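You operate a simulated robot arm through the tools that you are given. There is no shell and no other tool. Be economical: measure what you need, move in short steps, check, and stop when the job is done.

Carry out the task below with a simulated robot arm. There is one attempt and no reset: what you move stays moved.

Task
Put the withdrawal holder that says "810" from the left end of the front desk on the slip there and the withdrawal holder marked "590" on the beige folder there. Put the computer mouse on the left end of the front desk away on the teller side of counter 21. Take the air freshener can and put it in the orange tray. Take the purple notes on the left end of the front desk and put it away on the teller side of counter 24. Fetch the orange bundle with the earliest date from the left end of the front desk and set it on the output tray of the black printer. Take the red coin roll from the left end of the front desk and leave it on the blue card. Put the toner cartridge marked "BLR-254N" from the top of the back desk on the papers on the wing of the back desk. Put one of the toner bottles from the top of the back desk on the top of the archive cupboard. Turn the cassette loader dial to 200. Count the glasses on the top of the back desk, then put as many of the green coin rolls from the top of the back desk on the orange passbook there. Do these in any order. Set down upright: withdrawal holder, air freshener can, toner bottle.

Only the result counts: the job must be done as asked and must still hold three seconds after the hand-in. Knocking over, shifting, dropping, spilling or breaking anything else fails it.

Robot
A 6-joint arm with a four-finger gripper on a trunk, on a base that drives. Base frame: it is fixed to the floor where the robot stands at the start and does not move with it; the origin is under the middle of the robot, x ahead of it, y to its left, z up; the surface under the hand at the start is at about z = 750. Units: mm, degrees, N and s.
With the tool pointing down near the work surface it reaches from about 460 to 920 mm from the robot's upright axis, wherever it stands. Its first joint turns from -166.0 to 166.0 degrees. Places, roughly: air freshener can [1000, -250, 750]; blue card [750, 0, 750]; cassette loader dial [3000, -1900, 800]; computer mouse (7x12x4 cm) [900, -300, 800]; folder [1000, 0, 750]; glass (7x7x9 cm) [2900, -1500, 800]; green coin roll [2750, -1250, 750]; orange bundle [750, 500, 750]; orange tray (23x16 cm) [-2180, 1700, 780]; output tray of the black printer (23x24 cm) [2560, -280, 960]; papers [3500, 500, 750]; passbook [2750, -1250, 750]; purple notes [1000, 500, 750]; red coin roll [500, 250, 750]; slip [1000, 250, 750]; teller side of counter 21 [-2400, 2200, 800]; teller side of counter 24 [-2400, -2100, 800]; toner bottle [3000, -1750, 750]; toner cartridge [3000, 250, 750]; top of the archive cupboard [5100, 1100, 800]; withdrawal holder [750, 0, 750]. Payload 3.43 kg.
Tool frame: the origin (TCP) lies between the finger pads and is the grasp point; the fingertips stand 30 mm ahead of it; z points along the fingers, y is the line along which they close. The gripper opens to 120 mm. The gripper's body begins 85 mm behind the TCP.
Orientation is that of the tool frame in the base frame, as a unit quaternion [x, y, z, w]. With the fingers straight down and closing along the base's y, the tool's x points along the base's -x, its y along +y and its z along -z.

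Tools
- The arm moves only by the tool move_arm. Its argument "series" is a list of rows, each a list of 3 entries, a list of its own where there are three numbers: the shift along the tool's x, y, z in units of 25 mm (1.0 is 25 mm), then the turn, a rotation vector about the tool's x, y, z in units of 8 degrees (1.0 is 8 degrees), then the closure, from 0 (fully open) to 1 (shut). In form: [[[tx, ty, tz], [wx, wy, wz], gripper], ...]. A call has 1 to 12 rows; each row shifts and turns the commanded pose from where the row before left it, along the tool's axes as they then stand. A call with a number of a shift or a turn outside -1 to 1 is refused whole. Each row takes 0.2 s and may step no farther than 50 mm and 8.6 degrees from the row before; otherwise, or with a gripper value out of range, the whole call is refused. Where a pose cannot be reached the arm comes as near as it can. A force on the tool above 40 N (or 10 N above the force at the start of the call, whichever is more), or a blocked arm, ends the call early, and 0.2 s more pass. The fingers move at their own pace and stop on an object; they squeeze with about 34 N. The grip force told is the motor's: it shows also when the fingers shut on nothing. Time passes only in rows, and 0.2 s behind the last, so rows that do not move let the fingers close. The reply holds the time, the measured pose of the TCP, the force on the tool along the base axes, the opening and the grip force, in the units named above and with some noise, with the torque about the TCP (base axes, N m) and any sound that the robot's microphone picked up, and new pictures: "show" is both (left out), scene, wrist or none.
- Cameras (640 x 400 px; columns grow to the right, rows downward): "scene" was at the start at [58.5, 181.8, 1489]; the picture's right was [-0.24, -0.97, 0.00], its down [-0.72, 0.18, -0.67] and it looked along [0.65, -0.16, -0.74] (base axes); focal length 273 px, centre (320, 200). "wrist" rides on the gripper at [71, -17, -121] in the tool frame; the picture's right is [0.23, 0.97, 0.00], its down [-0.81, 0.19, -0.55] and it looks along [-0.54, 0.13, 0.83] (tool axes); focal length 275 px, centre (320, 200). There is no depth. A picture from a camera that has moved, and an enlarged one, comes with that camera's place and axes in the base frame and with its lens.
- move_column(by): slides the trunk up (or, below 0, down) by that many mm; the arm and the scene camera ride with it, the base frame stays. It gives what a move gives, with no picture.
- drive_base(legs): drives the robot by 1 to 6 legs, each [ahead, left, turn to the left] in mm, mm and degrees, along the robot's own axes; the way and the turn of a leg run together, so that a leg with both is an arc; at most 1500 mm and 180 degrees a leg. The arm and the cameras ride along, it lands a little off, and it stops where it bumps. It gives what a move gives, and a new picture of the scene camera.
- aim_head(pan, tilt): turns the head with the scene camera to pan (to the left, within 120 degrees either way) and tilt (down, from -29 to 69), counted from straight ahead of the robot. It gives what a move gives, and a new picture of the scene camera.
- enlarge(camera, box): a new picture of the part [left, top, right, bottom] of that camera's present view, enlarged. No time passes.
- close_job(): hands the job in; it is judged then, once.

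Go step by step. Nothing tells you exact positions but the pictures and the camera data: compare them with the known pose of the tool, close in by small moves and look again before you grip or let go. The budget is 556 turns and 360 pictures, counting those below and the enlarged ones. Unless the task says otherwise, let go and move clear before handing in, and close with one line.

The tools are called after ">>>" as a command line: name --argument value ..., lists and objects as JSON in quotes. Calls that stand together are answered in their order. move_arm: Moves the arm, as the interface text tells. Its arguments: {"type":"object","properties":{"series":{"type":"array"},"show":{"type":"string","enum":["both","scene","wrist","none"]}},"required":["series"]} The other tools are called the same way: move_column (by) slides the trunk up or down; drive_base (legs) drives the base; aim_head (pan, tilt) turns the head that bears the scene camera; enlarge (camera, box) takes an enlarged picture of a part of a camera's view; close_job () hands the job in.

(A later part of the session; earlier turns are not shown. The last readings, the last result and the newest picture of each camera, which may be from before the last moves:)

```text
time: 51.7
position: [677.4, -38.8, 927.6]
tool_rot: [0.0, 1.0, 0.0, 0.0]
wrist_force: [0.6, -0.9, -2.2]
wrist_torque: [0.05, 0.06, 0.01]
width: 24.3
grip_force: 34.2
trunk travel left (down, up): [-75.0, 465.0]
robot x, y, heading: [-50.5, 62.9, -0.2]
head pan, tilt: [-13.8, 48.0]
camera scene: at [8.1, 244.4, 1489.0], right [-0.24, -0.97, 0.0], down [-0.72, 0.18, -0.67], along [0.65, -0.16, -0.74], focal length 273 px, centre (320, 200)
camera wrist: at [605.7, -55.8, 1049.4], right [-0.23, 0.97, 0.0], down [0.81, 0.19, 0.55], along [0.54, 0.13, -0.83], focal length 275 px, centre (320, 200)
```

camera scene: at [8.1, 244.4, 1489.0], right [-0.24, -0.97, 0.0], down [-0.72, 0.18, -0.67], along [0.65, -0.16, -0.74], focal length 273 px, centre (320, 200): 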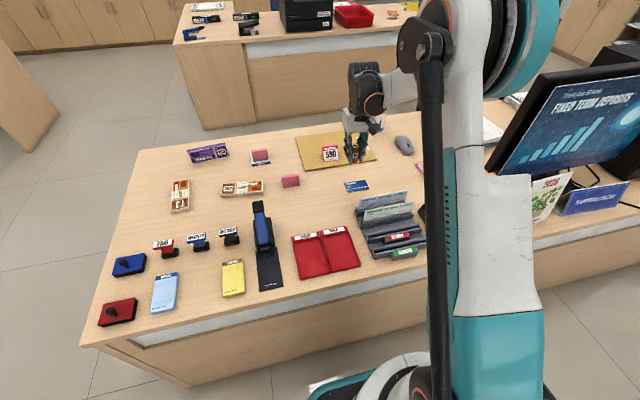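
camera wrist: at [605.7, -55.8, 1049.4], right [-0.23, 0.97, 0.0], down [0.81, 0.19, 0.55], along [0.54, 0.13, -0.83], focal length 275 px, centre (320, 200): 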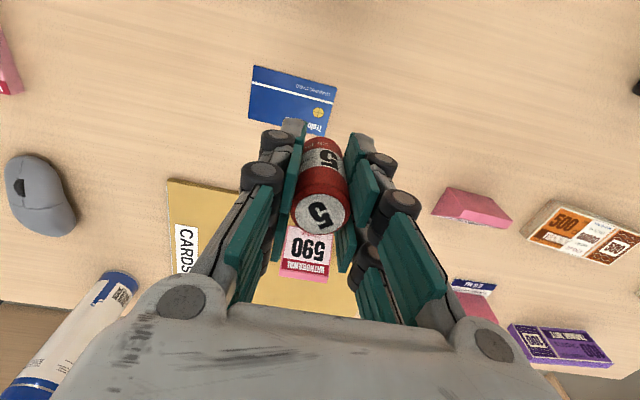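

Card centre ≈(688,-66). Align and lower.

>>> move_arm --series '[[[-0.43, -1, 0], [0, 0, 0], 1], [[0, -0.1, 0.6], [0, 0, 0], 1], [[0, 0, 0.9], [0, 0, 0], 1], [[0, 0, 0.9], [0, 0, 0], 1], [[0, 0, 0.9], [0, 0, 0], 1], [[0, 0, 0.9], [0, 0, 0], 1], [[0, 0, 0.8], [0, 0, 0], 1], [[0, 0, 0.3], [0, 0, 0], 1], [[0, 0, 0], [0, 0, 0], 1]]' --show "wrist"

```text
time: 53.7
position: [687.6, -67.0, 795.8]
tool_rot: [0.001, 1.0, 0.0, 0.0]
wrist_force: [-0.2, -0.8, -1.9]
wrist_torque: [0.03, -0.01, 0.01]
width: 23.9
grip_force: 33.9
trunk travel left (down, up): [-75.0, 465.0]
robot x, y, heading: [-52.2, 63.1, 0.1]
head pan, tilt: [-13.8, 48.0]
camera wrist: at [616.4, -83.1, 916.4], right [-0.23, 0.97, 0.0], down [0.81, 0.19, 0.55], along [0.54, 0.13, -0.83], focal length 275 px, centre (320, 200)
```

wrist: 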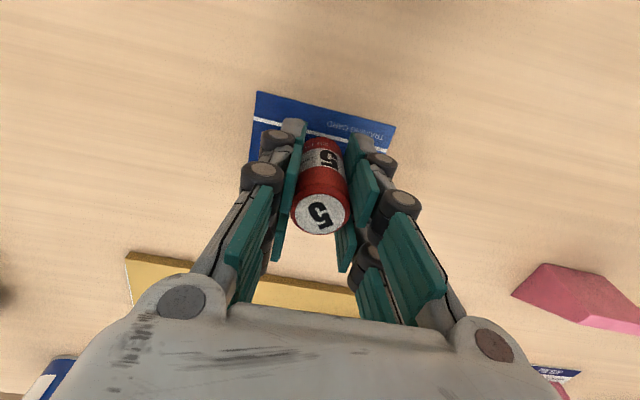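

>>> move_arm --series '[[[0, 0, 0.1], [0, 0, 0], 1], [[0, 0, 0.1], [0, 0, 0], 1], [[0, 0, 0.08], [0, 0, 0], 1], [[0, 0, 0], [0, 0, 0], 1]]' --show "none"

```text
time: 54.7
position: [687.8, -65.8, 789.7]
tool_rot: [0.001, 1.0, 0.0, 0.001]
wrist_force: [0.4, 0.6, 7.6]
wrist_torque: [-0.01, 0.06, 0.03]
width: 24.4
grip_force: 34.4
trunk travel left (down, up): [-75.0, 465.0]
robot x, y, heading: [-50.9, 62.0, -0.0]
head pan, tilt: [-13.8, 48.0]
```

Contact; release and rise.

>>> move_arm --series '[[[0, 0, -0.05], [0, 0, 0], 0.85], [[0, 0, 0], [0, 0, 0], 0.6], [[0, 0, 0], [0, 0, 0], 0.4], [[0, 0, 0], [0, 0, 0], 0.4], [[0, 0, -0.8], [0, 0, 0], 0.4], [[0, 0, -1], [0, 0, 0], 0.4], [[0, 0, -1], [0, 0, 0], 0.4], [[0, 0, -1], [0, 0, 0], 0], [[0, 0, -1], [0, 0, 0], 0], [[0, 0, 0], [0, 0, 0], 0]]' --show "wrist"

```text
time: 56.9
position: [689.1, -65.3, 909.9]
tool_rot: [0.001, 1.0, 0.0, 0.0]
wrist_force: [0.0, 0.6, -0.1]
wrist_torque: [0.02, -0.03, 0.01]
width: 119.9
grip_force: 0.0
trunk travel left (down, up): [-75.0, 465.0]
robot x, y, heading: [-51.9, 64.7, 0.0]
head pan, tilt: [-13.8, 48.0]
camera wrist: at [617.0, -82.6, 1031.7], right [-0.23, 0.97, 0.0], down [0.81, 0.19, 0.55], along [0.54, 0.13, -0.83], focal length 275 px, centre (320, 200)
```

wrist: 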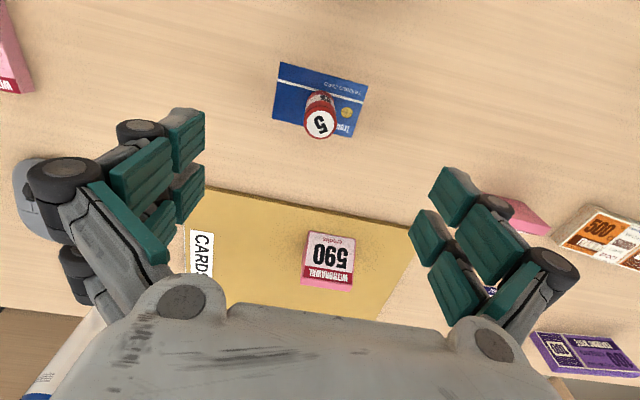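

Roll is on the card. Next the mouse near (873,-332); I drive closer.

>>> drive_base --legs '[[85, -140, 0]]'

>>> move_arm --series '[[[-0.5, -1, 0], [0, 0, 0], 0], [[-0.5, -1, 0], [0, 0, 0], 0], [[-0.5, -1, 0], [0, 0, 0], 0], [[-0.5, -1, 0], [0, 0, 0], 0], [[-0.5, -1, 0], [0, 0, 0], 0], [[0, 0, 0], [0, 0, 0], 0]]'

```text
time: 58.3
position: [775.1, -207.3, 910.4]
tool_rot: [0.001, 1.0, 0.0, 0.0]
wrist_force: [0.2, 0.0, 0.1]
wrist_torque: [0.01, 0.0, -0.02]
width: 120.1
grip_force: 0.0
trunk travel left (down, up): [-75.0, 465.0]
robot x, y, heading: [38.5, -77.5, -0.1]
head pan, tilt: [-13.8, 48.0]
camera scene: at [92.7, 104.0, 1489.0], right [-0.24, -0.97, 0.0], down [-0.72, 0.18, -0.67], along [0.65, -0.16, -0.74], focal length 273 px, centre (320, 200)
```

scene: 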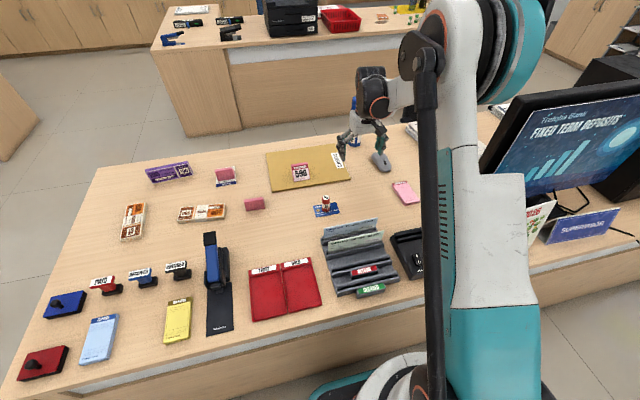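

```text
time: 59.7
position: [836.1, -332.5, 910.4]
tool_rot: [0.001, 1.0, 0.0, 0.001]
wrist_force: [0.3, 0.4, -1.0]
wrist_torque: [0.07, -0.01, 0.01]
width: 120.0
grip_force: 0.1
trunk travel left (down, up): [-75.0, 465.0]
robot x, y, heading: [32.4, -75.7, -0.2]
head pan, tilt: [-13.8, 48.0]
camera scene: at [92.9, 103.5, 1489.1], right [-0.24, -0.97, 0.0], down [-0.72, 0.18, -0.67], along [0.65, -0.16, -0.74], focal length 273 px, centre (320, 200)
camera wrist: at [764.4, -349.4, 1031.0], right [-0.23, 0.97, 0.0], down [0.81, 0.19, 0.55], along [0.54, 0.13, -0.83], focal length 275 px, centre (320, 200)
```

scene: 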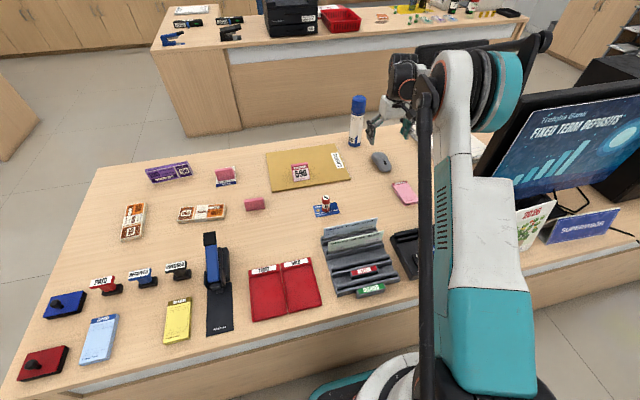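
wrist: 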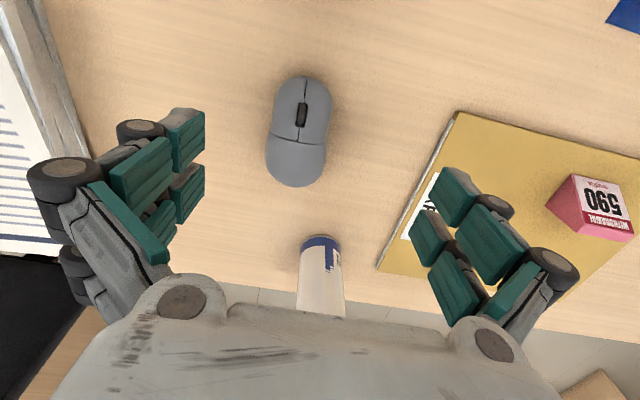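

Mouse centre ≈(867,-345), turned ~5°. Align, descend, grip.

>>> move_arm --series '[[[-1, -0.5, 1], [0, 0, -0.6], 0], [[-0.25, 0, 1], [0, 0, 0], 0], [[0, 0, 1], [0, 0, 0], 0], [[0, 0, 1], [0, 0, 0], 0], [[0, 0, 0.7], [0, 0, 0], 0], [[0, 0, 0], [0, 0, 0], 0]]' --show "wrist"

```text
time: 61.1
position: [868.1, -344.2, 792.9]
tool_rot: [-0.041, 0.999, 0.0, 0.001]
wrist_force: [1.0, -0.1, -1.0]
wrist_torque: [-0.02, 0.02, 0.0]
width: 119.9
grip_force: 0.1
trunk travel left (down, up): [-75.0, 465.0]
robot x, y, heading: [36.1, -76.6, 0.1]
head pan, tilt: [-13.8, 48.0]
camera wrist: at [797.5, -367.2, 913.5], right [-0.31, 0.95, 0.0], down [0.79, 0.26, 0.55], along [0.53, 0.17, -0.83], focal length 275 px, centre (320, 200)
```

wrist: 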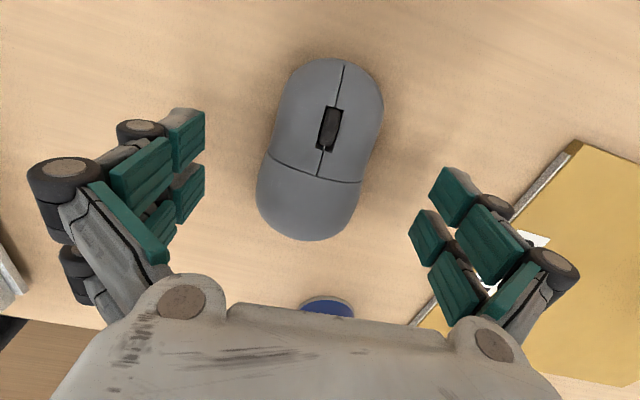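

>>> move_arm --series '[[[0, 0, 0.3], [0, 0, 0], 0], [[0, 0, 0], [0, 0, 0], 0.3], [[0, 0, 0], [0, 0, 0], 0.6], [[0, 0, 0], [0, 0, 0], 1], [[0, 0, 0], [0, 0, 0], 1], [[0, 0, -0.2], [0, 0, 0], 1], [[0, 0, -0.4], [0, 0, 0], 1], [[0, 0, -0.4], [0, 0, 0], 1]]' --show "wrist"

```text
time: 62.9
position: [867.2, -343.1, 810.9]
tool_rot: [-0.04, 0.999, 0.001, -0.001]
wrist_force: [0.1, -0.3, -1.0]
wrist_torque: [-0.03, -0.02, 0.01]
width: 61.3
grip_force: 34.5
trunk travel left (down, up): [-75.0, 465.0]
robot x, y, heading: [33.5, -77.2, 0.4]
head pan, tilt: [-13.8, 48.0]
camera wrist: at [796.9, -367.2, 931.1], right [-0.31, 0.95, 0.0], down [0.79, 0.26, 0.55], along [0.53, 0.17, -0.83], focal length 275 px, centre (320, 200)
```

wrist: 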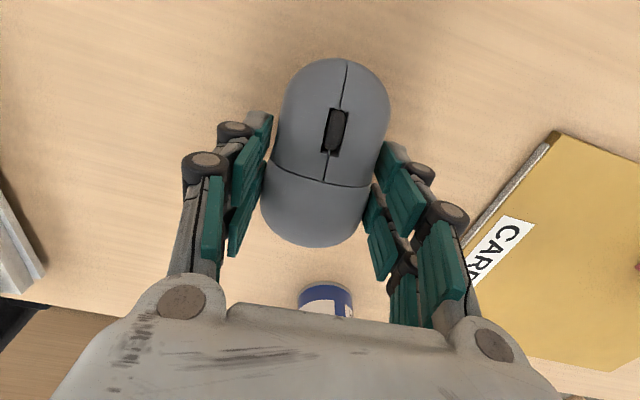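

Mouse held. Lift and retract for the drive.

>>> move_arm --series '[[[0, 0, -0.6], [0, 0, 0.6], 1], [[0, 0, -0.8], [0, 0, 0], 1], [[0, 0, -0.9], [0, 0, 0], 1], [[0, 0, -0.9], [0, 0, 0], 1], [[0, 0, -0.9], [0, 0, 0], 1], [[0, 0, -0.9], [0, 0, 0], 1], [[0.3, 0.3, -0.9], [0, 0, 0], 1], [[0.8, 0.8, -0.4], [0, 0, 0], 1], [[1, 0.9, 0], [0, 0, 0], 1], [[1, 0.9, 0], [0, 0, 0], 1], [[1, 0.9, 0], [0, 0, 0], 1], [[1, 0.9, 0], [0, 0, 0], 1]]' --show "none"

>>> move_arm --series '[[[1, 0.9, 0], [0, 0, 0], 1], [[1, 0.9, 0], [0, 0, 0], 1], [[1, 0.9, 0], [0, 0, 0], 1], [[1, 0.9, 0], [0, 0, 0], 1], [[1, 0.9, 0], [0, 0, 0], 1], [[1, 0.9, 0], [0, 0, 0], 1], [[0.5, 0.5, 0], [0, 0, 0], 1]]' --show "none"

>>> aim_head --pan 115 --tilt 25

>>> aim_head --pan -115 --tilt 25

```text
time: 65.5
position: [739.2, -227.8, 968.2]
tool_rot: [0.002, 1.0, 0.001, 0.0]
wrist_force: [-0.2, -0.3, -0.3]
wrist_torque: [-0.03, 0.01, -0.02]
width: 61.6
grip_force: 33.8
trunk travel left (down, up): [-75.0, 465.0]
robot x, y, heading: [34.5, -74.0, -0.2]
head pan, tilt: [-13.8, 48.0]
```

```text
time: 67.1
position: [577.0, -77.9, 967.8]
tool_rot: [0.002, 1.0, 0.0, 0.0]
wrist_force: [-0.1, 0.3, -1.0]
wrist_torque: [0.03, 0.03, 0.04]
width: 61.9
grip_force: 34.7
trunk travel left (down, up): [-75.0, 465.0]
robot x, y, heading: [31.0, -75.9, -0.3]
head pan, tilt: [-13.8, 48.0]
```

```text
time: 69.2
position: [578.2, -79.2, 969.2]
tool_rot: [0.001, 1.0, 0.0, 0.0]
wrist_force: [0.3, 0.7, -0.1]
wrist_torque: [0.02, -0.02, 0.01]
width: 61.3
grip_force: 34.1
trunk travel left (down, up): [-75.0, 465.0]
robot x, y, heading: [34.0, -77.4, -0.1]
head pan, tilt: [115.0, 25.0]
camera scene: at [-22.6, 206.5, 1523.8], right [0.91, 0.42, 0.0], down [0.18, -0.38, -0.91], along [-0.38, 0.82, -0.42], focal length 273 px, centre (320, 200)
```

scene: 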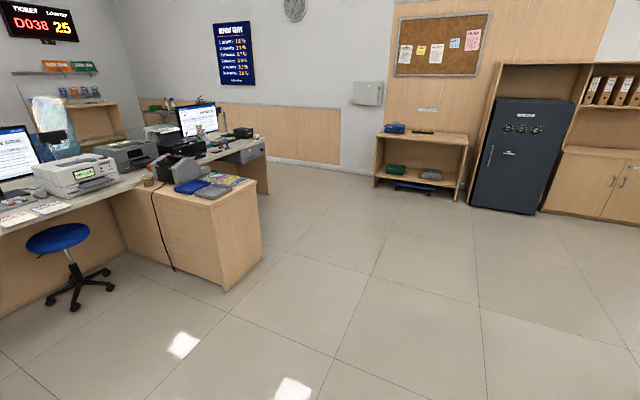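

```text
time: 72.5
position: [577.1, -79.2, 967.2]
tool_rot: [0.001, 1.0, 0.0, 0.001]
wrist_force: [-0.6, -1.1, -1.0]
wrist_torque: [-0.01, 0.02, 0.02]
width: 61.6
grip_force: 33.9
trunk travel left (down, up): [-75.0, 465.0]
robot x, y, heading: [33.9, -72.1, -0.4]
head pan, tilt: [-115.0, 25.0]
camera scene: at [-23.0, 39.5, 1523.8], right [-0.91, 0.42, 0.0], down [0.18, 0.38, -0.91], along [-0.38, -0.82, -0.42], focal length 273 px, centre (320, 200)
```

scene: 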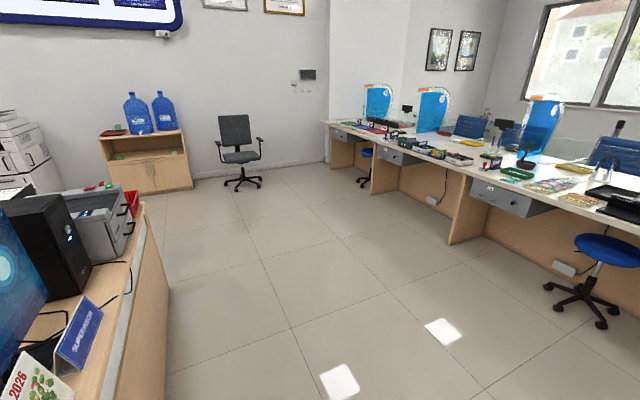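

Behind the robot is a row of teller counters. I back off, turn round, and look.

>>> drive_base --legs '[[-700, 0, 0], [0, 0, 150]]'

>>> aim_head --pan 0 --tilt 20

```text
time: 82.5
position: [-1126.5, 198.6, 967.8]
tool_rot: [0.966, -0.26, 0.0, 0.0]
wrist_force: [0.3, 0.1, -0.5]
wrist_torque: [-0.03, -0.02, 0.01]
width: 61.3
grip_force: 33.4
trunk travel left (down, up): [-75.0, 465.0]
robot x, y, heading: [-655.7, -74.3, 150.1]
head pan, tilt: [-115.0, 25.0]
camera scene: at [-662.8, -204.7, 1523.8], right [0.57, -0.82, 0.0], down [-0.35, -0.24, -0.91], along [0.74, 0.52, -0.42], focal length 273 px, centre (320, 200)
```

scene: 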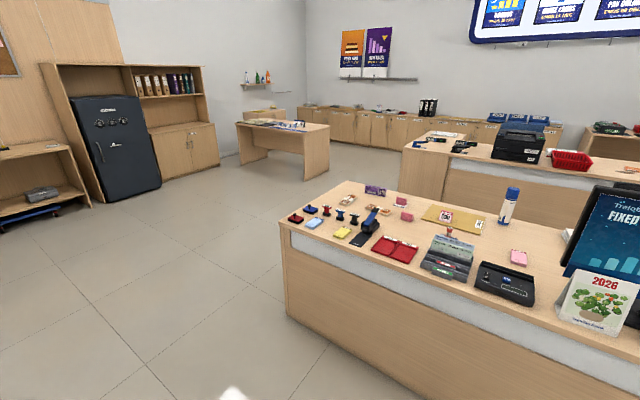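

```text
time: 84.4
position: [-1126.3, 197.2, 968.6]
tool_rot: [0.965, -0.261, 0.0, -0.001]
wrist_force: [1.4, 0.1, -0.6]
wrist_torque: [0.0, 0.02, 0.02]
width: 61.2
grip_force: 34.1
trunk travel left (down, up): [-75.0, 465.0]
robot x, y, heading: [-656.3, -73.1, 150.0]
head pan, tilt: [0.0, 20.0]
camera scene: at [-818.9, -210.3, 1531.8], right [0.5, 0.86, 0.0], down [0.3, -0.17, -0.94], along [-0.81, 0.47, -0.34], focal length 273 px, centre (320, 200)
```

scene: 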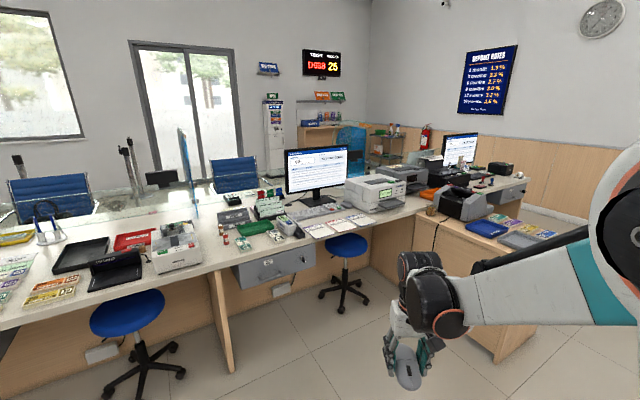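

Counter 21 seems to be past the wing on the right. I turn to face the counters and go round the wing's end.

>>> drive_base --legs '[[0, 0, 30], [-100, -1160, 0], [0, -1160, 0]]'

>>> aim_head --pan 15 --tilt 25

```text
time: 97.2
position: [-1076.5, 2236.1, 968.0]
tool_rot: [1.0, -0.002, 0.0, 0.0]
wrist_force: [0.3, -0.2, -1.4]
wrist_torque: [0.0, -0.02, -0.01]
width: 60.8
grip_force: 34.5
trunk travel left (down, up): [-75.0, 465.0]
robot x, y, heading: [-532.1, 2230.5, 180.0]
head pan, tilt: [0.0, 20.0]
camera scene: at [-605.9, 2033.4, 1531.8], right [0.0, 1.0, 0.0], down [0.34, 0.0, -0.94], along [-0.94, 0.0, -0.34], focal length 273 px, centre (320, 200)
```

scene: 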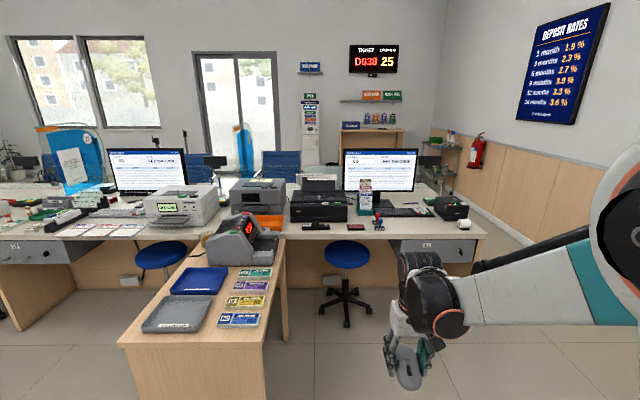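

```text
time: 98.0
position: [-1077.0, 2235.2, 966.9]
tool_rot: [1.0, -0.002, 0.0, -0.001]
wrist_force: [0.4, 0.0, -0.8]
wrist_torque: [-0.01, 0.01, 0.0]
width: 60.7
grip_force: 33.8
trunk travel left (down, up): [-75.0, 465.0]
robot x, y, heading: [-535.0, 2233.4, 179.9]
head pan, tilt: [15.0, 25.0]
camera scene: at [-601.9, 2009.7, 1523.8], right [-0.25, 0.97, 0.0], down [0.41, 0.11, -0.91], along [-0.88, -0.23, -0.42], focal length 273 px, centre (320, 200)
```

scene: 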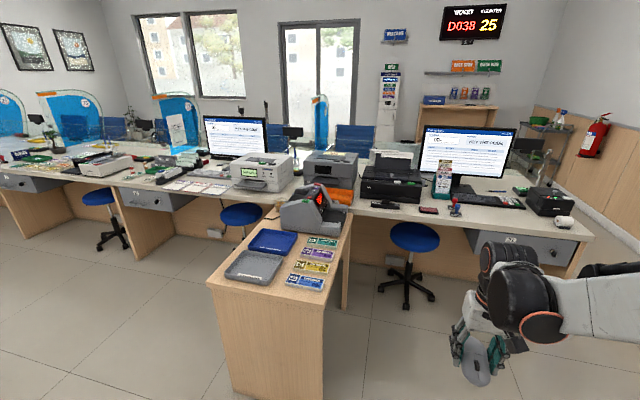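

>>> enlarge --camera "scene" --box '[270, 120, 590, 320]'

>>> enlarge --camera "scene" --box '[60, 120, 300, 270]'

```text
2.00 times, centred on (430, 220) of scene
camera zoom: at [-601.9, 2009.7, 1523.8], right [-0.25, 0.97, 0.0], down [0.41, 0.11, -0.91], along [-0.88, -0.23, -0.42], focal length 547 px, centre (100, 160)
```

zoom: 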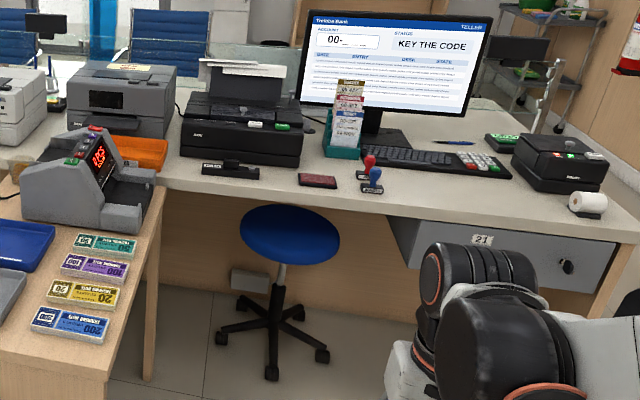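

```text
2.67 times, centred on (180, 195) of scene
camera zoom: at [-601.9, 2009.7, 1523.8], right [-0.25, 0.97, 0.0], down [0.41, 0.11, -0.91], along [-0.88, -0.23, -0.42], focal length 729 px, centre (693, 213)
```

zoom: 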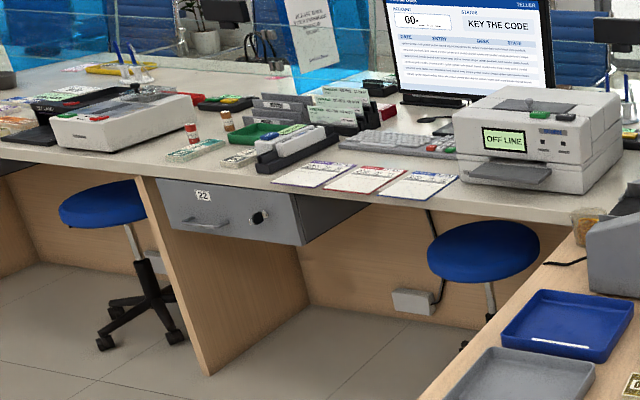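

Drawer label confirms counter 21 ahead. I drive up to it, toward the free spot in front of the keyboard.

>>> drive_base --legs '[[900, -250, 0]]'

>>> aim_head --pan 5 --tilt 45

```text
time: 102.9
position: [-1978.3, 2486.9, 968.5]
tool_rot: [1.0, -0.001, 0.0, 0.0]
wrist_force: [-0.3, 0.8, -1.5]
wrist_torque: [0.01, -0.01, 0.02]
width: 61.2
grip_force: 34.0
trunk travel left (down, up): [-75.0, 465.0]
robot x, y, heading: [-1433.4, 2487.4, 179.9]
head pan, tilt: [15.0, 25.0]
camera scene: at [-1503.5, 2263.2, 1523.7], right [-0.26, 0.97, 0.0], down [0.41, 0.11, -0.91], along [-0.88, -0.23, -0.42], focal length 273 px, centre (320, 200)
```

scene: 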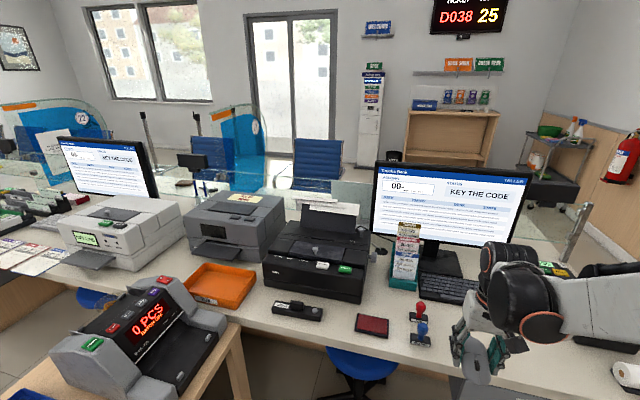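

```text
time: 103.8
position: [-1979.0, 2487.2, 967.6]
tool_rot: [1.0, 0.0, 0.0, -0.001]
wrist_force: [0.4, 0.7, -1.3]
wrist_torque: [0.0, 0.0, 0.0]
width: 61.0
grip_force: 34.3
trunk travel left (down, up): [-75.0, 465.0]
robot x, y, heading: [-1435.8, 2485.7, 179.8]
head pan, tilt: [5.0, 45.0]
camera scene: at [-1495.6, 2279.9, 1493.2], right [-0.09, 1.0, 0.0], down [0.7, 0.06, -0.71], along [-0.7, -0.06, -0.71], focal length 273 px, centre (320, 200)
```

scene: 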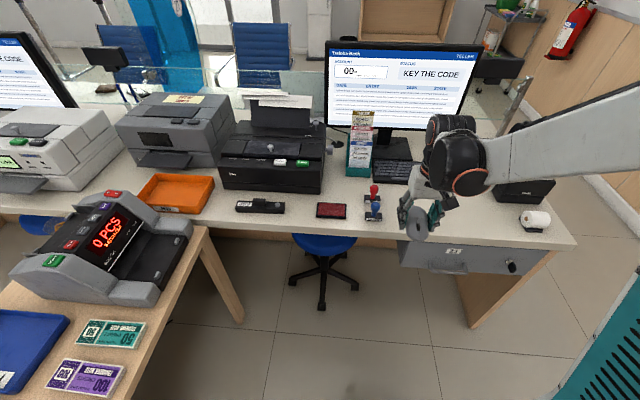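

>>> move_arm --series '[[[-1, -0.5, 0], [0, 0, 0], 1], [[-1, -0.5, 0], [0, 0, 0], 1], [[-1, -0.5, 0], [0, 0, 0], 1], [[-1, -0.5, 0], [0, 0, 0], 1], [[-1, -0.5, 0], [0, 0, 0], 1], [[-1, -0.5, 0], [0, 0, 0], 1], [[0, 0, 0], [0, 0, 0], 1]]'

```text
time: 105.3
position: [-2128.8, 2561.6, 967.4]
tool_rot: [1.0, 0.0, 0.0, 0.0]
wrist_force: [0.5, -0.2, -1.7]
wrist_torque: [-0.03, -0.02, 0.04]
width: 61.0
grip_force: 34.2
trunk travel left (down, up): [-75.0, 465.0]
robot x, y, heading: [-1437.0, 2487.3, 179.8]
head pan, tilt: [5.0, 45.0]
camera scene: at [-1496.0, 2280.1, 1493.2], right [-0.09, 1.0, 0.0], down [0.7, 0.06, -0.71], along [-0.7, -0.06, -0.71], focal length 273 px, centre (320, 200)
camera wrist: at [-2058.5, 2579.2, 1088.1], right [0.23, -0.97, 0.0], down [-0.81, -0.19, 0.55], along [-0.54, -0.13, -0.83], focal length 275 px, centre (320, 200)
```

scene: 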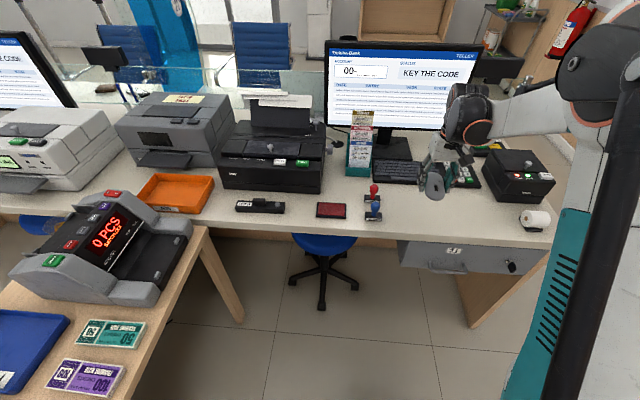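
wrist: 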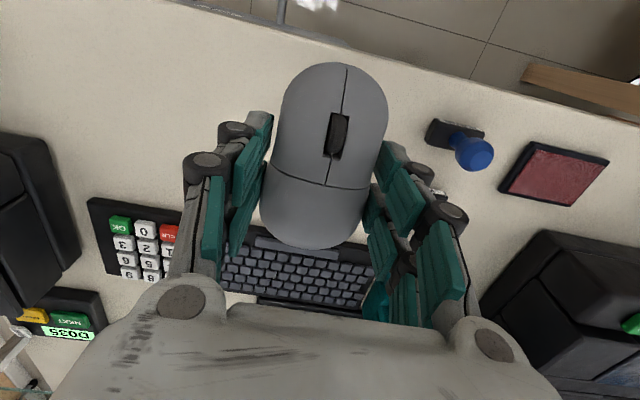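

The area in front of the keyboard is free. I place the mouse there, descending with contact checks.

>>> move_arm --series '[[[-0.9, 0, 0], [0, 0, 0], 1], [[-0.9, 0, 0.5], [0, 0, 0], 1], [[0, 0, 1], [0, 0, 0], 1], [[0, 0, 1], [0, 0, 0], 1], [[0, 0, 1], [0, 0, 0], 1], [[0, 0, 0.8], [0, 0, 0], 1], [[0, 0, 0], [0, 0, 0], 1]]' --show "wrist"

```text
time: 107.0
position: [-2175.3, 2561.9, 859.5]
tool_rot: [1.0, -0.001, 0.0, 0.0]
wrist_force: [-0.2, -0.4, -1.4]
wrist_torque: [0.01, 0.0, -0.02]
width: 61.0
grip_force: 34.1
trunk travel left (down, up): [-75.0, 465.0]
robot x, y, heading: [-1437.0, 2487.1, 180.0]
head pan, tilt: [5.0, 45.0]
camera wrist: at [-2103.2, 2578.9, 981.1], right [0.23, -0.97, 0.0], down [-0.81, -0.19, 0.55], along [-0.54, -0.13, -0.83], focal length 275 px, centre (320, 200)
```

wrist: 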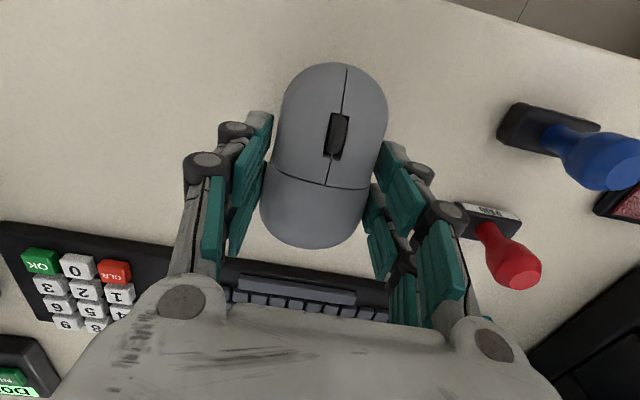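

>>> move_arm --series '[[[0.2, -0.8, 0.4], [0, 0, 0], 1], [[0, 0, 0.3], [0, 0, 0], 1], [[0, 0, 0.2], [0, 0, 0], 1], [[0, 0, 0.1], [0, 0, 0], 1], [[0, 0, 0], [0, 0, 0], 1]]' --show "none"

```text
time: 108.2
position: [-2169.4, 2581.7, 834.6]
tool_rot: [1.0, -0.001, 0.0, 0.0]
wrist_force: [0.8, -0.3, -1.1]
wrist_torque: [0.01, 0.04, 0.0]
width: 61.0
grip_force: 34.0
trunk travel left (down, up): [-75.0, 465.0]
robot x, y, heading: [-1434.5, 2485.1, 179.8]
head pan, tilt: [5.0, 45.0]
```

>>> move_arm --series '[[[0, 0, 0.1], [0, 0, 0], 1], [[0, 0, 0.1], [0, 0, 0], 1], [[0, 0, 0.1], [0, 0, 0], 1], [[0, 0, 0], [0, 0, 0], 1]]' --show "none"

```text
time: 109.2
position: [-2169.7, 2583.5, 828.2]
tool_rot: [1.0, 0.0, 0.0, -0.001]
wrist_force: [0.0, 0.1, -0.4]
wrist_torque: [0.02, -0.03, 0.0]
width: 60.9
grip_force: 33.9
trunk travel left (down, up): [-75.0, 465.0]
robot x, y, heading: [-1435.7, 2487.4, 180.0]
head pan, tilt: [5.0, 45.0]
```

>>> move_arm --series '[[[0, 0, 0.1], [0, 0, 0], 1], [[0, 0, 0.1], [0, 0, 0], 1], [[0, 0, 0.1], [0, 0, 0], 1], [[0, 0, 0], [0, 0, 0], 1]]' --show "wrist"

```text
time: 110.2
position: [-2169.1, 2581.9, 821.6]
tool_rot: [1.0, -0.001, 0.0, 0.0]
wrist_force: [0.4, 0.0, -0.9]
wrist_torque: [-0.05, 0.01, -0.02]
width: 60.6
grip_force: 34.0
trunk travel left (down, up): [-75.0, 465.0]
robot x, y, heading: [-1436.7, 2486.5, 179.8]
head pan, tilt: [5.0, 45.0]
camera wrist: at [-2097.8, 2599.1, 941.9], right [0.23, -0.97, 0.0], down [-0.81, -0.19, 0.55], along [-0.54, -0.13, -0.83], focal length 275 px, centre (320, 200)
```

wrist: 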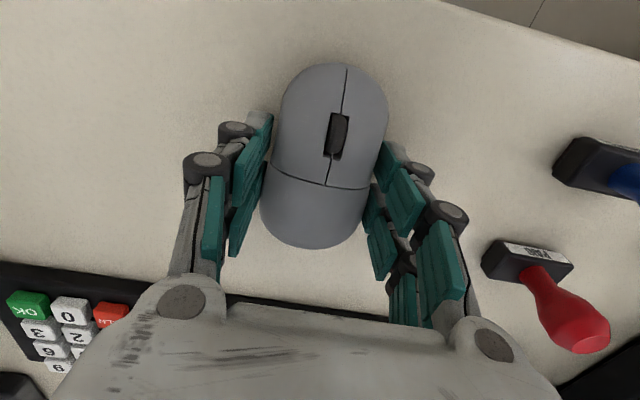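

>>> move_arm --series '[[[0, 0, 0.15], [0, 0, 0], 1], [[0, 0, 0.12], [0, 0, 0], 1], [[0, 0, 0.12], [0, 0, 0], 1], [[0, 0, 0.12], [0, 0, 0], 1], [[0, 0, 0], [0, 0, 0], 1]]' --show "none"

```text
time: 111.3
position: [-2167.5, 2582.0, 809.0]
tool_rot: [1.0, -0.001, -0.001, 0.0]
wrist_force: [-2.7, -1.4, 27.6]
wrist_torque: [-0.05, 0.55, 0.01]
width: 60.7
grip_force: 34.2
trunk travel left (down, up): [-75.0, 465.0]
robot x, y, heading: [-1439.1, 2488.8, 179.8]
head pan, tilt: [5.0, 45.0]
```

Contact; ease up and release, then rise.

>>> move_arm --series '[[[0, 0, -0.1], [0, 0, 0], 1], [[0, 0, 0], [0, 0, 0], 0.4], [[0, 0, 0], [0, 0, 0], 0.25], [[0, 0, 0], [0, 0, 0], 0.25], [[0, 0, -0.7], [0, 0, 0], 0.25], [[0, 0, -1], [0, 0, 0], 0.25], [[0, 0, -1], [0, 0, 0], 0.25], [[0, 0, -1], [0, 0, 0], 0.25], [[0, 0, -1], [0, 0, 0], 0.25], [[0, 0, -1], [0, 0, 0], 0.25]]' --show "wrist"

```text
time: 113.5
position: [-2167.0, 2582.5, 952.7]
tool_rot: [1.0, -0.001, 0.0, 0.0]
wrist_force: [0.1, 1.3, 0.8]
wrist_torque: [0.0, -0.02, 0.01]
width: 90.2
grip_force: 0.1
trunk travel left (down, up): [-75.0, 465.0]
robot x, y, heading: [-1433.8, 2486.8, 179.9]
head pan, tilt: [5.0, 45.0]
camera wrist: at [-2097.0, 2598.4, 1073.9], right [0.23, -0.97, 0.0], down [-0.81, -0.19, 0.55], along [-0.54, -0.13, -0.83], focal length 275 px, centre (320, 200)
```

wrist: 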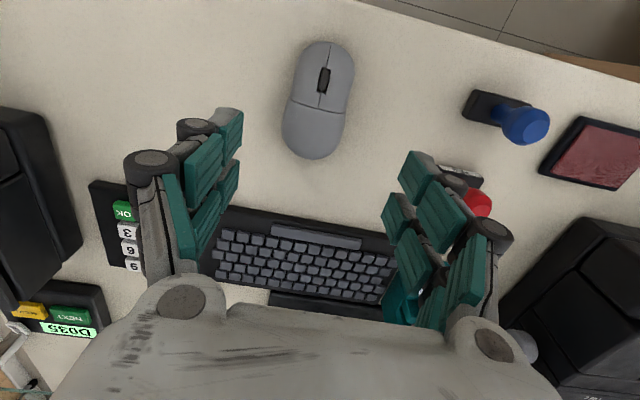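

Mouse placed; the orange tray is at about (-2192,1678). Now retract and go to the left end of the front desk for the purple notes.

>>> move_arm --series '[[[1, 0.5, -0.5], [0, 0, 0], 0.25], [[1, 0.5, 0], [0, 0, 0], 0], [[1, 0.5, 0], [0, 0, 0], 0], [[1, 0.5, 0], [0, 0, 0], 0], [[1, 0.5, 0], [0, 0, 0], 0], [[1, 0.5, 0], [0, 0, 0], 0], [[1, 0.4, 0], [0, 0, 0], 0]]' --show "none"

>>> drive_base --legs '[[-900, 0, 0], [0, 0, 90], [550, 740, 0], [550, 740, 0]]'

```text
time: 115.2
position: [-1993.0, 2497.6, 965.1]
tool_rot: [1.0, -0.001, 0.0, 0.0]
wrist_force: [1.0, 0.1, 0.9]
wrist_torque: [-0.03, 0.0, 0.03]
width: 119.9
grip_force: 0.0
trunk travel left (down, up): [-75.0, 465.0]
robot x, y, heading: [-1434.4, 2486.0, 180.1]
head pan, tilt: [5.0, 45.0]
```

```text
time: 132.6
position: [924.5, 824.8, 965.3]
tool_rot: [0.708, 0.706, 0.0, 0.0]
wrist_force: [-0.5, 0.1, -0.5]
wrist_torque: [-0.01, -0.01, 0.0]
width: 119.8
grip_force: 0.1
trunk travel left (down, up): [-75.0, 465.0]
robot x, y, heading: [932.0, 1382.7, -90.3]
head pan, tilt: [5.0, 45.0]
camera scene: at [1144.7, 1321.7, 1493.2], right [-1.0, -0.08, 0.0], down [-0.06, 0.7, -0.71], along [0.06, -0.7, -0.71], focal length 273 px, centre (320, 200)
```

scene: 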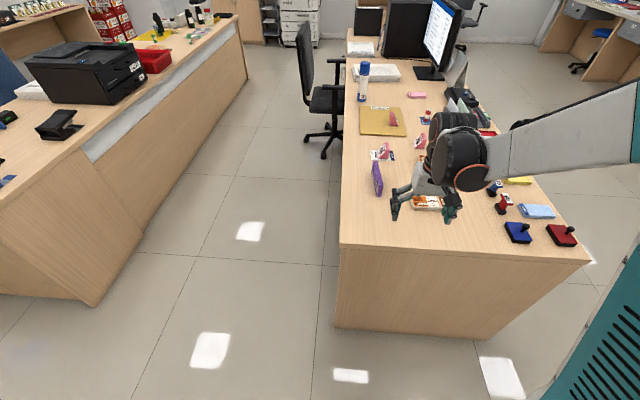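

>>> enlarge --camera "scene" --box '[340, 120, 500, 220]'

>>> enlarge --camera "scene" --box '[0, 0, 320, 200]'

```text
4.00 times, centred on (420, 170) of scene
camera zoom: at [1144.7, 1321.7, 1493.2], right [-1.0, -0.08, 0.0], down [-0.06, 0.7, -0.71], along [0.06, -0.7, -0.71], focal length 1093 px, centre (-80, 320)
```

zoom: 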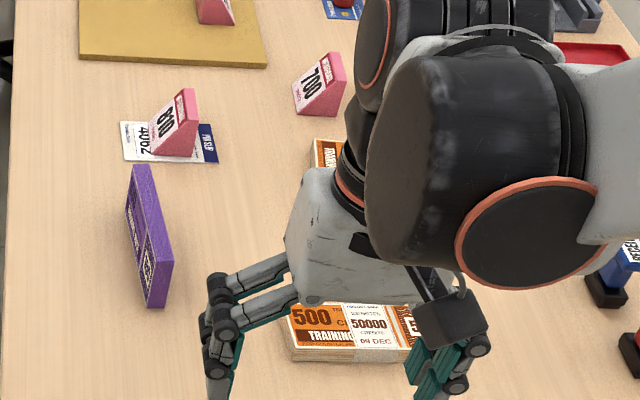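

```text
2.00 times, centred on (160, 100) of scene
camera zoom: at [1144.7, 1321.7, 1493.2], right [-1.0, -0.08, 0.0], down [-0.06, 0.7, -0.71], along [0.06, -0.7, -0.71], focal length 547 px, centre (640, 400)
```

zoom: 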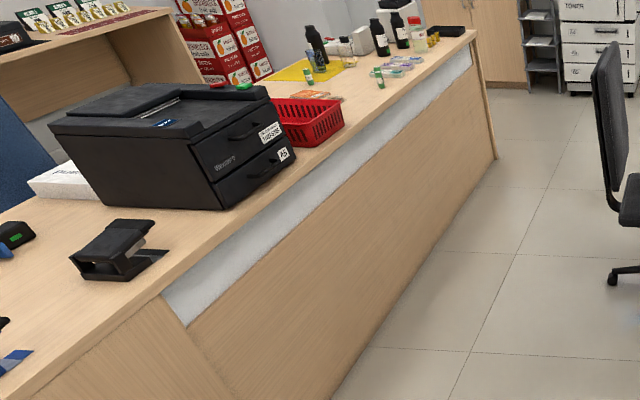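

The purple bundle stands on its long edge near (987,479). I drive closer and hover over it.

>>> drive_base --legs '[[200, 50, 0]]'

>>> move_arm --series '[[[-1, 0, 0.5], [0, 0, 0], 0.3], [[-1, 0, 0.5], [0, 0, 0], 0.3], [[-1, 0, 0.5], [0, 0, 0], 0.3], [[-1, 0, 0.5], [0, 0, 0], 0.3], [[-1, 0, 0], [0, 0, 0], 0.3], [[0, 0, 0], [0, 0, 0], 0.3]]' --show "wrist"

```text
time: 134.2
position: [974.5, 625.0, 965.1]
tool_rot: [0.708, 0.706, 0.0, -0.001]
wrist_force: [0.5, -0.4, 0.5]
wrist_torque: [-0.02, -0.01, -0.02]
width: 120.1
grip_force: 0.1
trunk travel left (down, up): [-75.0, 465.0]
robot x, y, heading: [984.4, 1185.0, -90.0]
head pan, tilt: [5.0, 45.0]
camera scene: at [1194.6, 1121.2, 1493.1], right [-1.0, -0.09, 0.0], down [-0.06, 0.7, -0.71], along [0.06, -0.7, -0.71], focal length 273 px, centre (320, 200)
```

scene: 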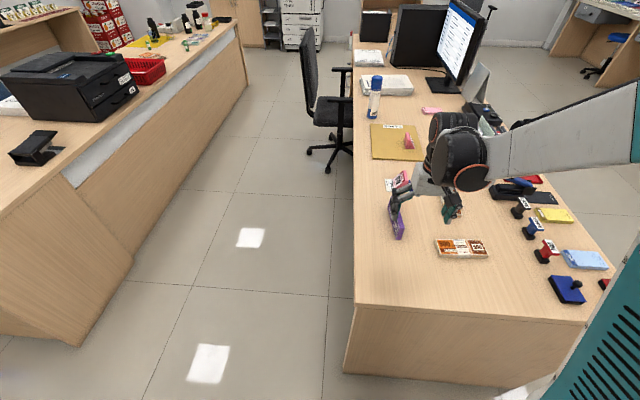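

```text
time: 135.6
position: [974.0, 498.8, 915.1]
tool_rot: [0.707, 0.707, 0.001, 0.0]
wrist_force: [0.2, 0.5, -1.0]
wrist_torque: [0.01, 0.0, 0.0]
width: 83.8
grip_force: 0.0
trunk travel left (down, up): [-75.0, 465.0]
robot x, y, heading: [986.2, 1181.0, -90.2]
head pan, tilt: [5.0, 45.0]
camera wrist: at [957.5, 570.5, 1035.6], right [0.97, 0.23, 0.0], down [0.19, -0.81, 0.55], along [0.13, -0.54, -0.83], focal length 275 px, centre (320, 200)
```

wrist: 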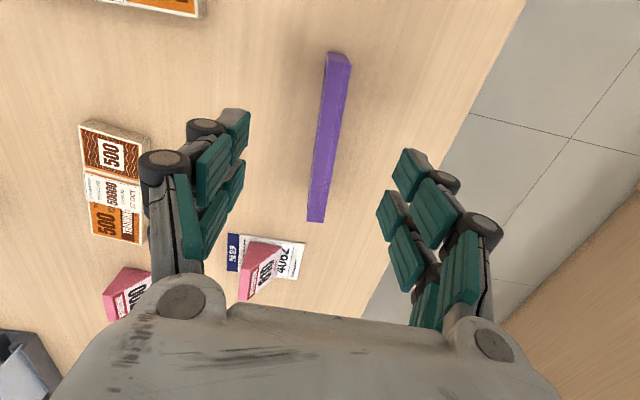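

>>> move_arm --series '[[[-1, 0.48, 0.5], [0, 0, -0.8], 0.4], [[0, 0, 1], [0, 0, 0], 0.4], [[0, 0, 1], [0, 0, 0], 0.4], [[0, 0, 1], [0, 0, 0], 0.4], [[0, 0, 0.7], [0, 0, 0], 0.4], [[0, 0, 0], [0, 0, 0], 0.4]]' --show "wrist"

```text
time: 137.0
position: [985.9, 474.7, 810.3]
tool_rot: [0.667, 0.745, 0.0, 0.0]
wrist_force: [1.1, -0.9, -2.0]
wrist_torque: [0.02, 0.01, -0.02]
width: 71.7
grip_force: 0.1
trunk travel left (down, up): [-75.0, 465.0]
robot x, y, heading: [986.5, 1183.3, -90.3]
head pan, tilt: [5.0, 45.0]
camera wrist: at [961.7, 543.1, 931.1], right [0.94, 0.34, 0.0], down [0.28, -0.79, 0.55], along [0.19, -0.52, -0.83], focal length 275 px, centre (320, 200)
```

wrist: 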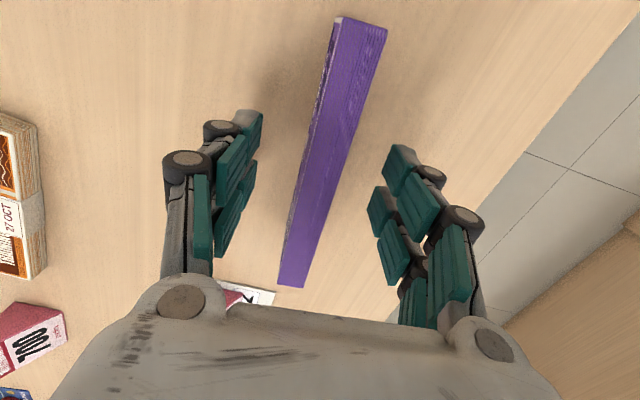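

>>> move_arm --series '[[[0, 0, 0.6], [0, 0, 0], 0.4], [[0, 0, 0.2], [0, 0, 0], 0.5], [[0, 0, 0], [0, 0, 0], 0.7], [[0, 0, 0], [0, 0, 0], 0.9], [[0, 0, 0], [0, 0, 0], 1], [[0, 0, 0], [0, 0, 0], 1], [[0, 0, -0.2], [0, 0, 0], 1], [[0, 0, -0.4], [0, 0, 0], 1], [[0, 0, -0.5], [0, 0, 0], 1]]' --show "wrist"

```text
time: 139.0
position: [987.4, 474.5, 817.4]
tool_rot: [0.667, 0.745, 0.0, 0.001]
wrist_force: [-0.2, 0.0, -1.3]
wrist_torque: [0.04, -0.01, 0.01]
width: 17.6
grip_force: 34.3
trunk travel left (down, up): [-75.0, 465.0]
robot x, y, heading: [988.5, 1180.4, -90.4]
head pan, tilt: [5.0, 45.0]
camera wrist: at [962.3, 543.1, 938.6], right [0.94, 0.34, 0.0], down [0.28, -0.79, 0.55], along [0.19, -0.52, -0.83], focal length 275 px, centre (320, 200)
```

wrist: 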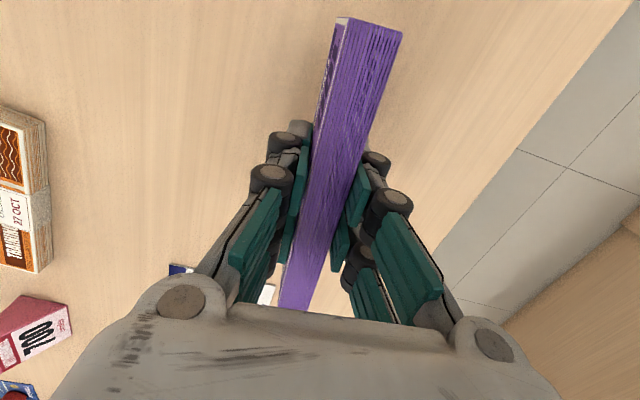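

Purple notes held. Lift, retract and drive to counter 24.

>>> move_arm --series '[[[0, 0, -0.7], [0, 0, 0.8], 1], [[0, 0, -0.9], [0, 0, 0], 1], [[0, 0, -0.9], [0, 0, 0], 1], [[0, 0, -0.9], [0, 0, 0], 1], [[0.3, 0, -0.9], [0, 0, 0], 1], [[0.8, 0, -0.9], [0, 0, 0], 1], [[1, 0, 0], [0, 0, 0], 1], [[1, 0, 0], [0, 0, 0], 1], [[1, 0, 0], [0, 0, 0], 1], [[1, 0, 0], [0, 0, 0], 1], [[0.8, 0, 0], [0, 0, 0], 1]]' --show "none"

>>> drive_base --legs '[[-300, 0, 0], [0, -750, 0], [0, -750, 0], [0, 0, -90], [0, 1450, 0], [0, 1450, 0]]'

>>> aim_head --pan 20 --tilt 30

```text
time: 141.4
position: [987.5, 621.8, 947.5]
tool_rot: [0.707, 0.707, 0.001, 0.0]
wrist_force: [0.1, -0.1, -0.9]
wrist_torque: [-0.04, 0.01, -0.01]
width: 17.6
grip_force: 33.8
trunk travel left (down, up): [-75.0, 465.0]
robot x, y, heading: [985.8, 1181.3, -90.3]
head pan, tilt: [5.0, 45.0]
```

```text
time: 168.2
position: [-1088.4, -1417.4, 948.0]
tool_rot: [1.0, 0.006, 0.0, 0.0]
wrist_force: [0.1, -0.5, -1.3]
wrist_torque: [0.02, 0.02, -0.04]
width: 17.4
grip_force: 33.8
trunk travel left (down, up): [-75.0, 465.0]
robot x, y, heading: [-530.1, -1410.2, -179.5]
head pan, tilt: [5.0, 45.0]
camera scene: at [-585.3, -1616.6, 1493.2], right [-0.1, 1.0, 0.0], down [0.7, 0.07, -0.71], along [-0.7, -0.07, -0.71], focal length 273 px, centre (320, 200)
```

scene: 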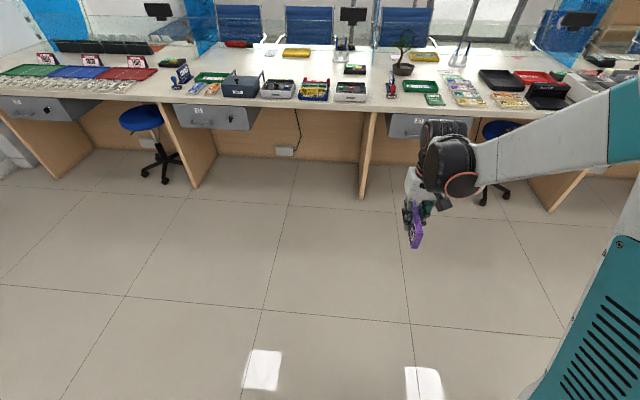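

```text
time: 169.0
position: [-1087.9, -1418.1, 947.8]
tool_rot: [1.0, 0.005, 0.0, 0.001]
wrist_force: [0.2, -0.1, -1.4]
wrist_torque: [-0.02, 0.03, -0.03]
width: 17.6
grip_force: 34.2
trunk travel left (down, up): [-75.0, 465.0]
robot x, y, heading: [-529.1, -1412.1, -179.6]
head pan, tilt: [20.0, 30.0]
camera scene: at [-589.0, -1640.5, 1515.7], right [-0.35, 0.94, 0.0], down [0.47, 0.18, -0.87], along [-0.81, -0.3, -0.5], focal length 273 px, centre (320, 200)
```

scene: 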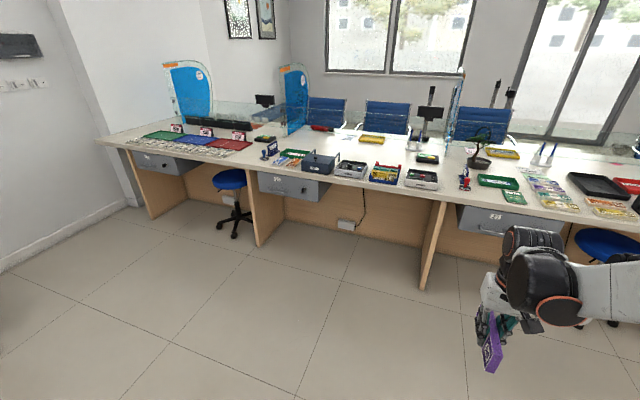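

>>> enlarge --camera "scene" --box '[100, 100, 340, 250]'

>>> enlarge --camera "scene" --box '[240, 100, 480, 250]'

```text
2.67 times, centred on (220, 175) of scene
camera zoom: at [-589.0, -1640.5, 1515.7], right [-0.35, 0.94, 0.0], down [0.47, 0.18, -0.87], along [-0.81, -0.3, -0.5], focal length 729 px, centre (587, 267)
```

zoom: 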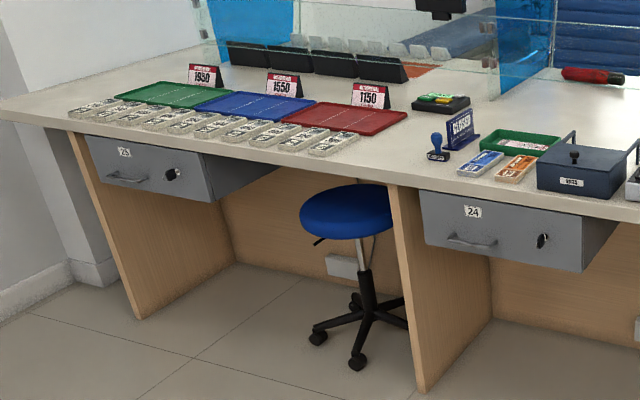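

```text
2.67 times, centred on (360, 175) of scene
camera zoom: at [-589.0, -1640.5, 1515.7], right [-0.35, 0.94, 0.0], down [0.47, 0.18, -0.87], along [-0.81, -0.3, -0.5], focal length 729 px, centre (213, 267)
```

zoom: 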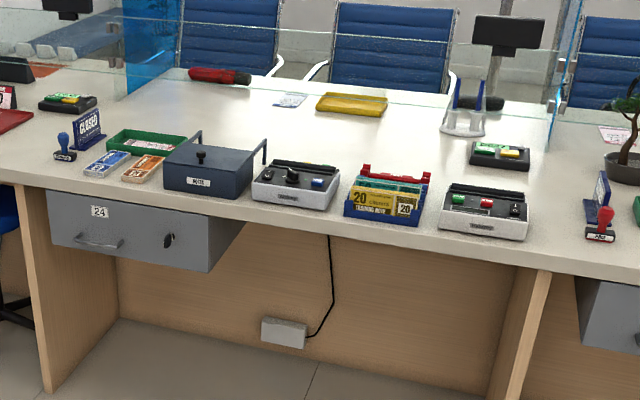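

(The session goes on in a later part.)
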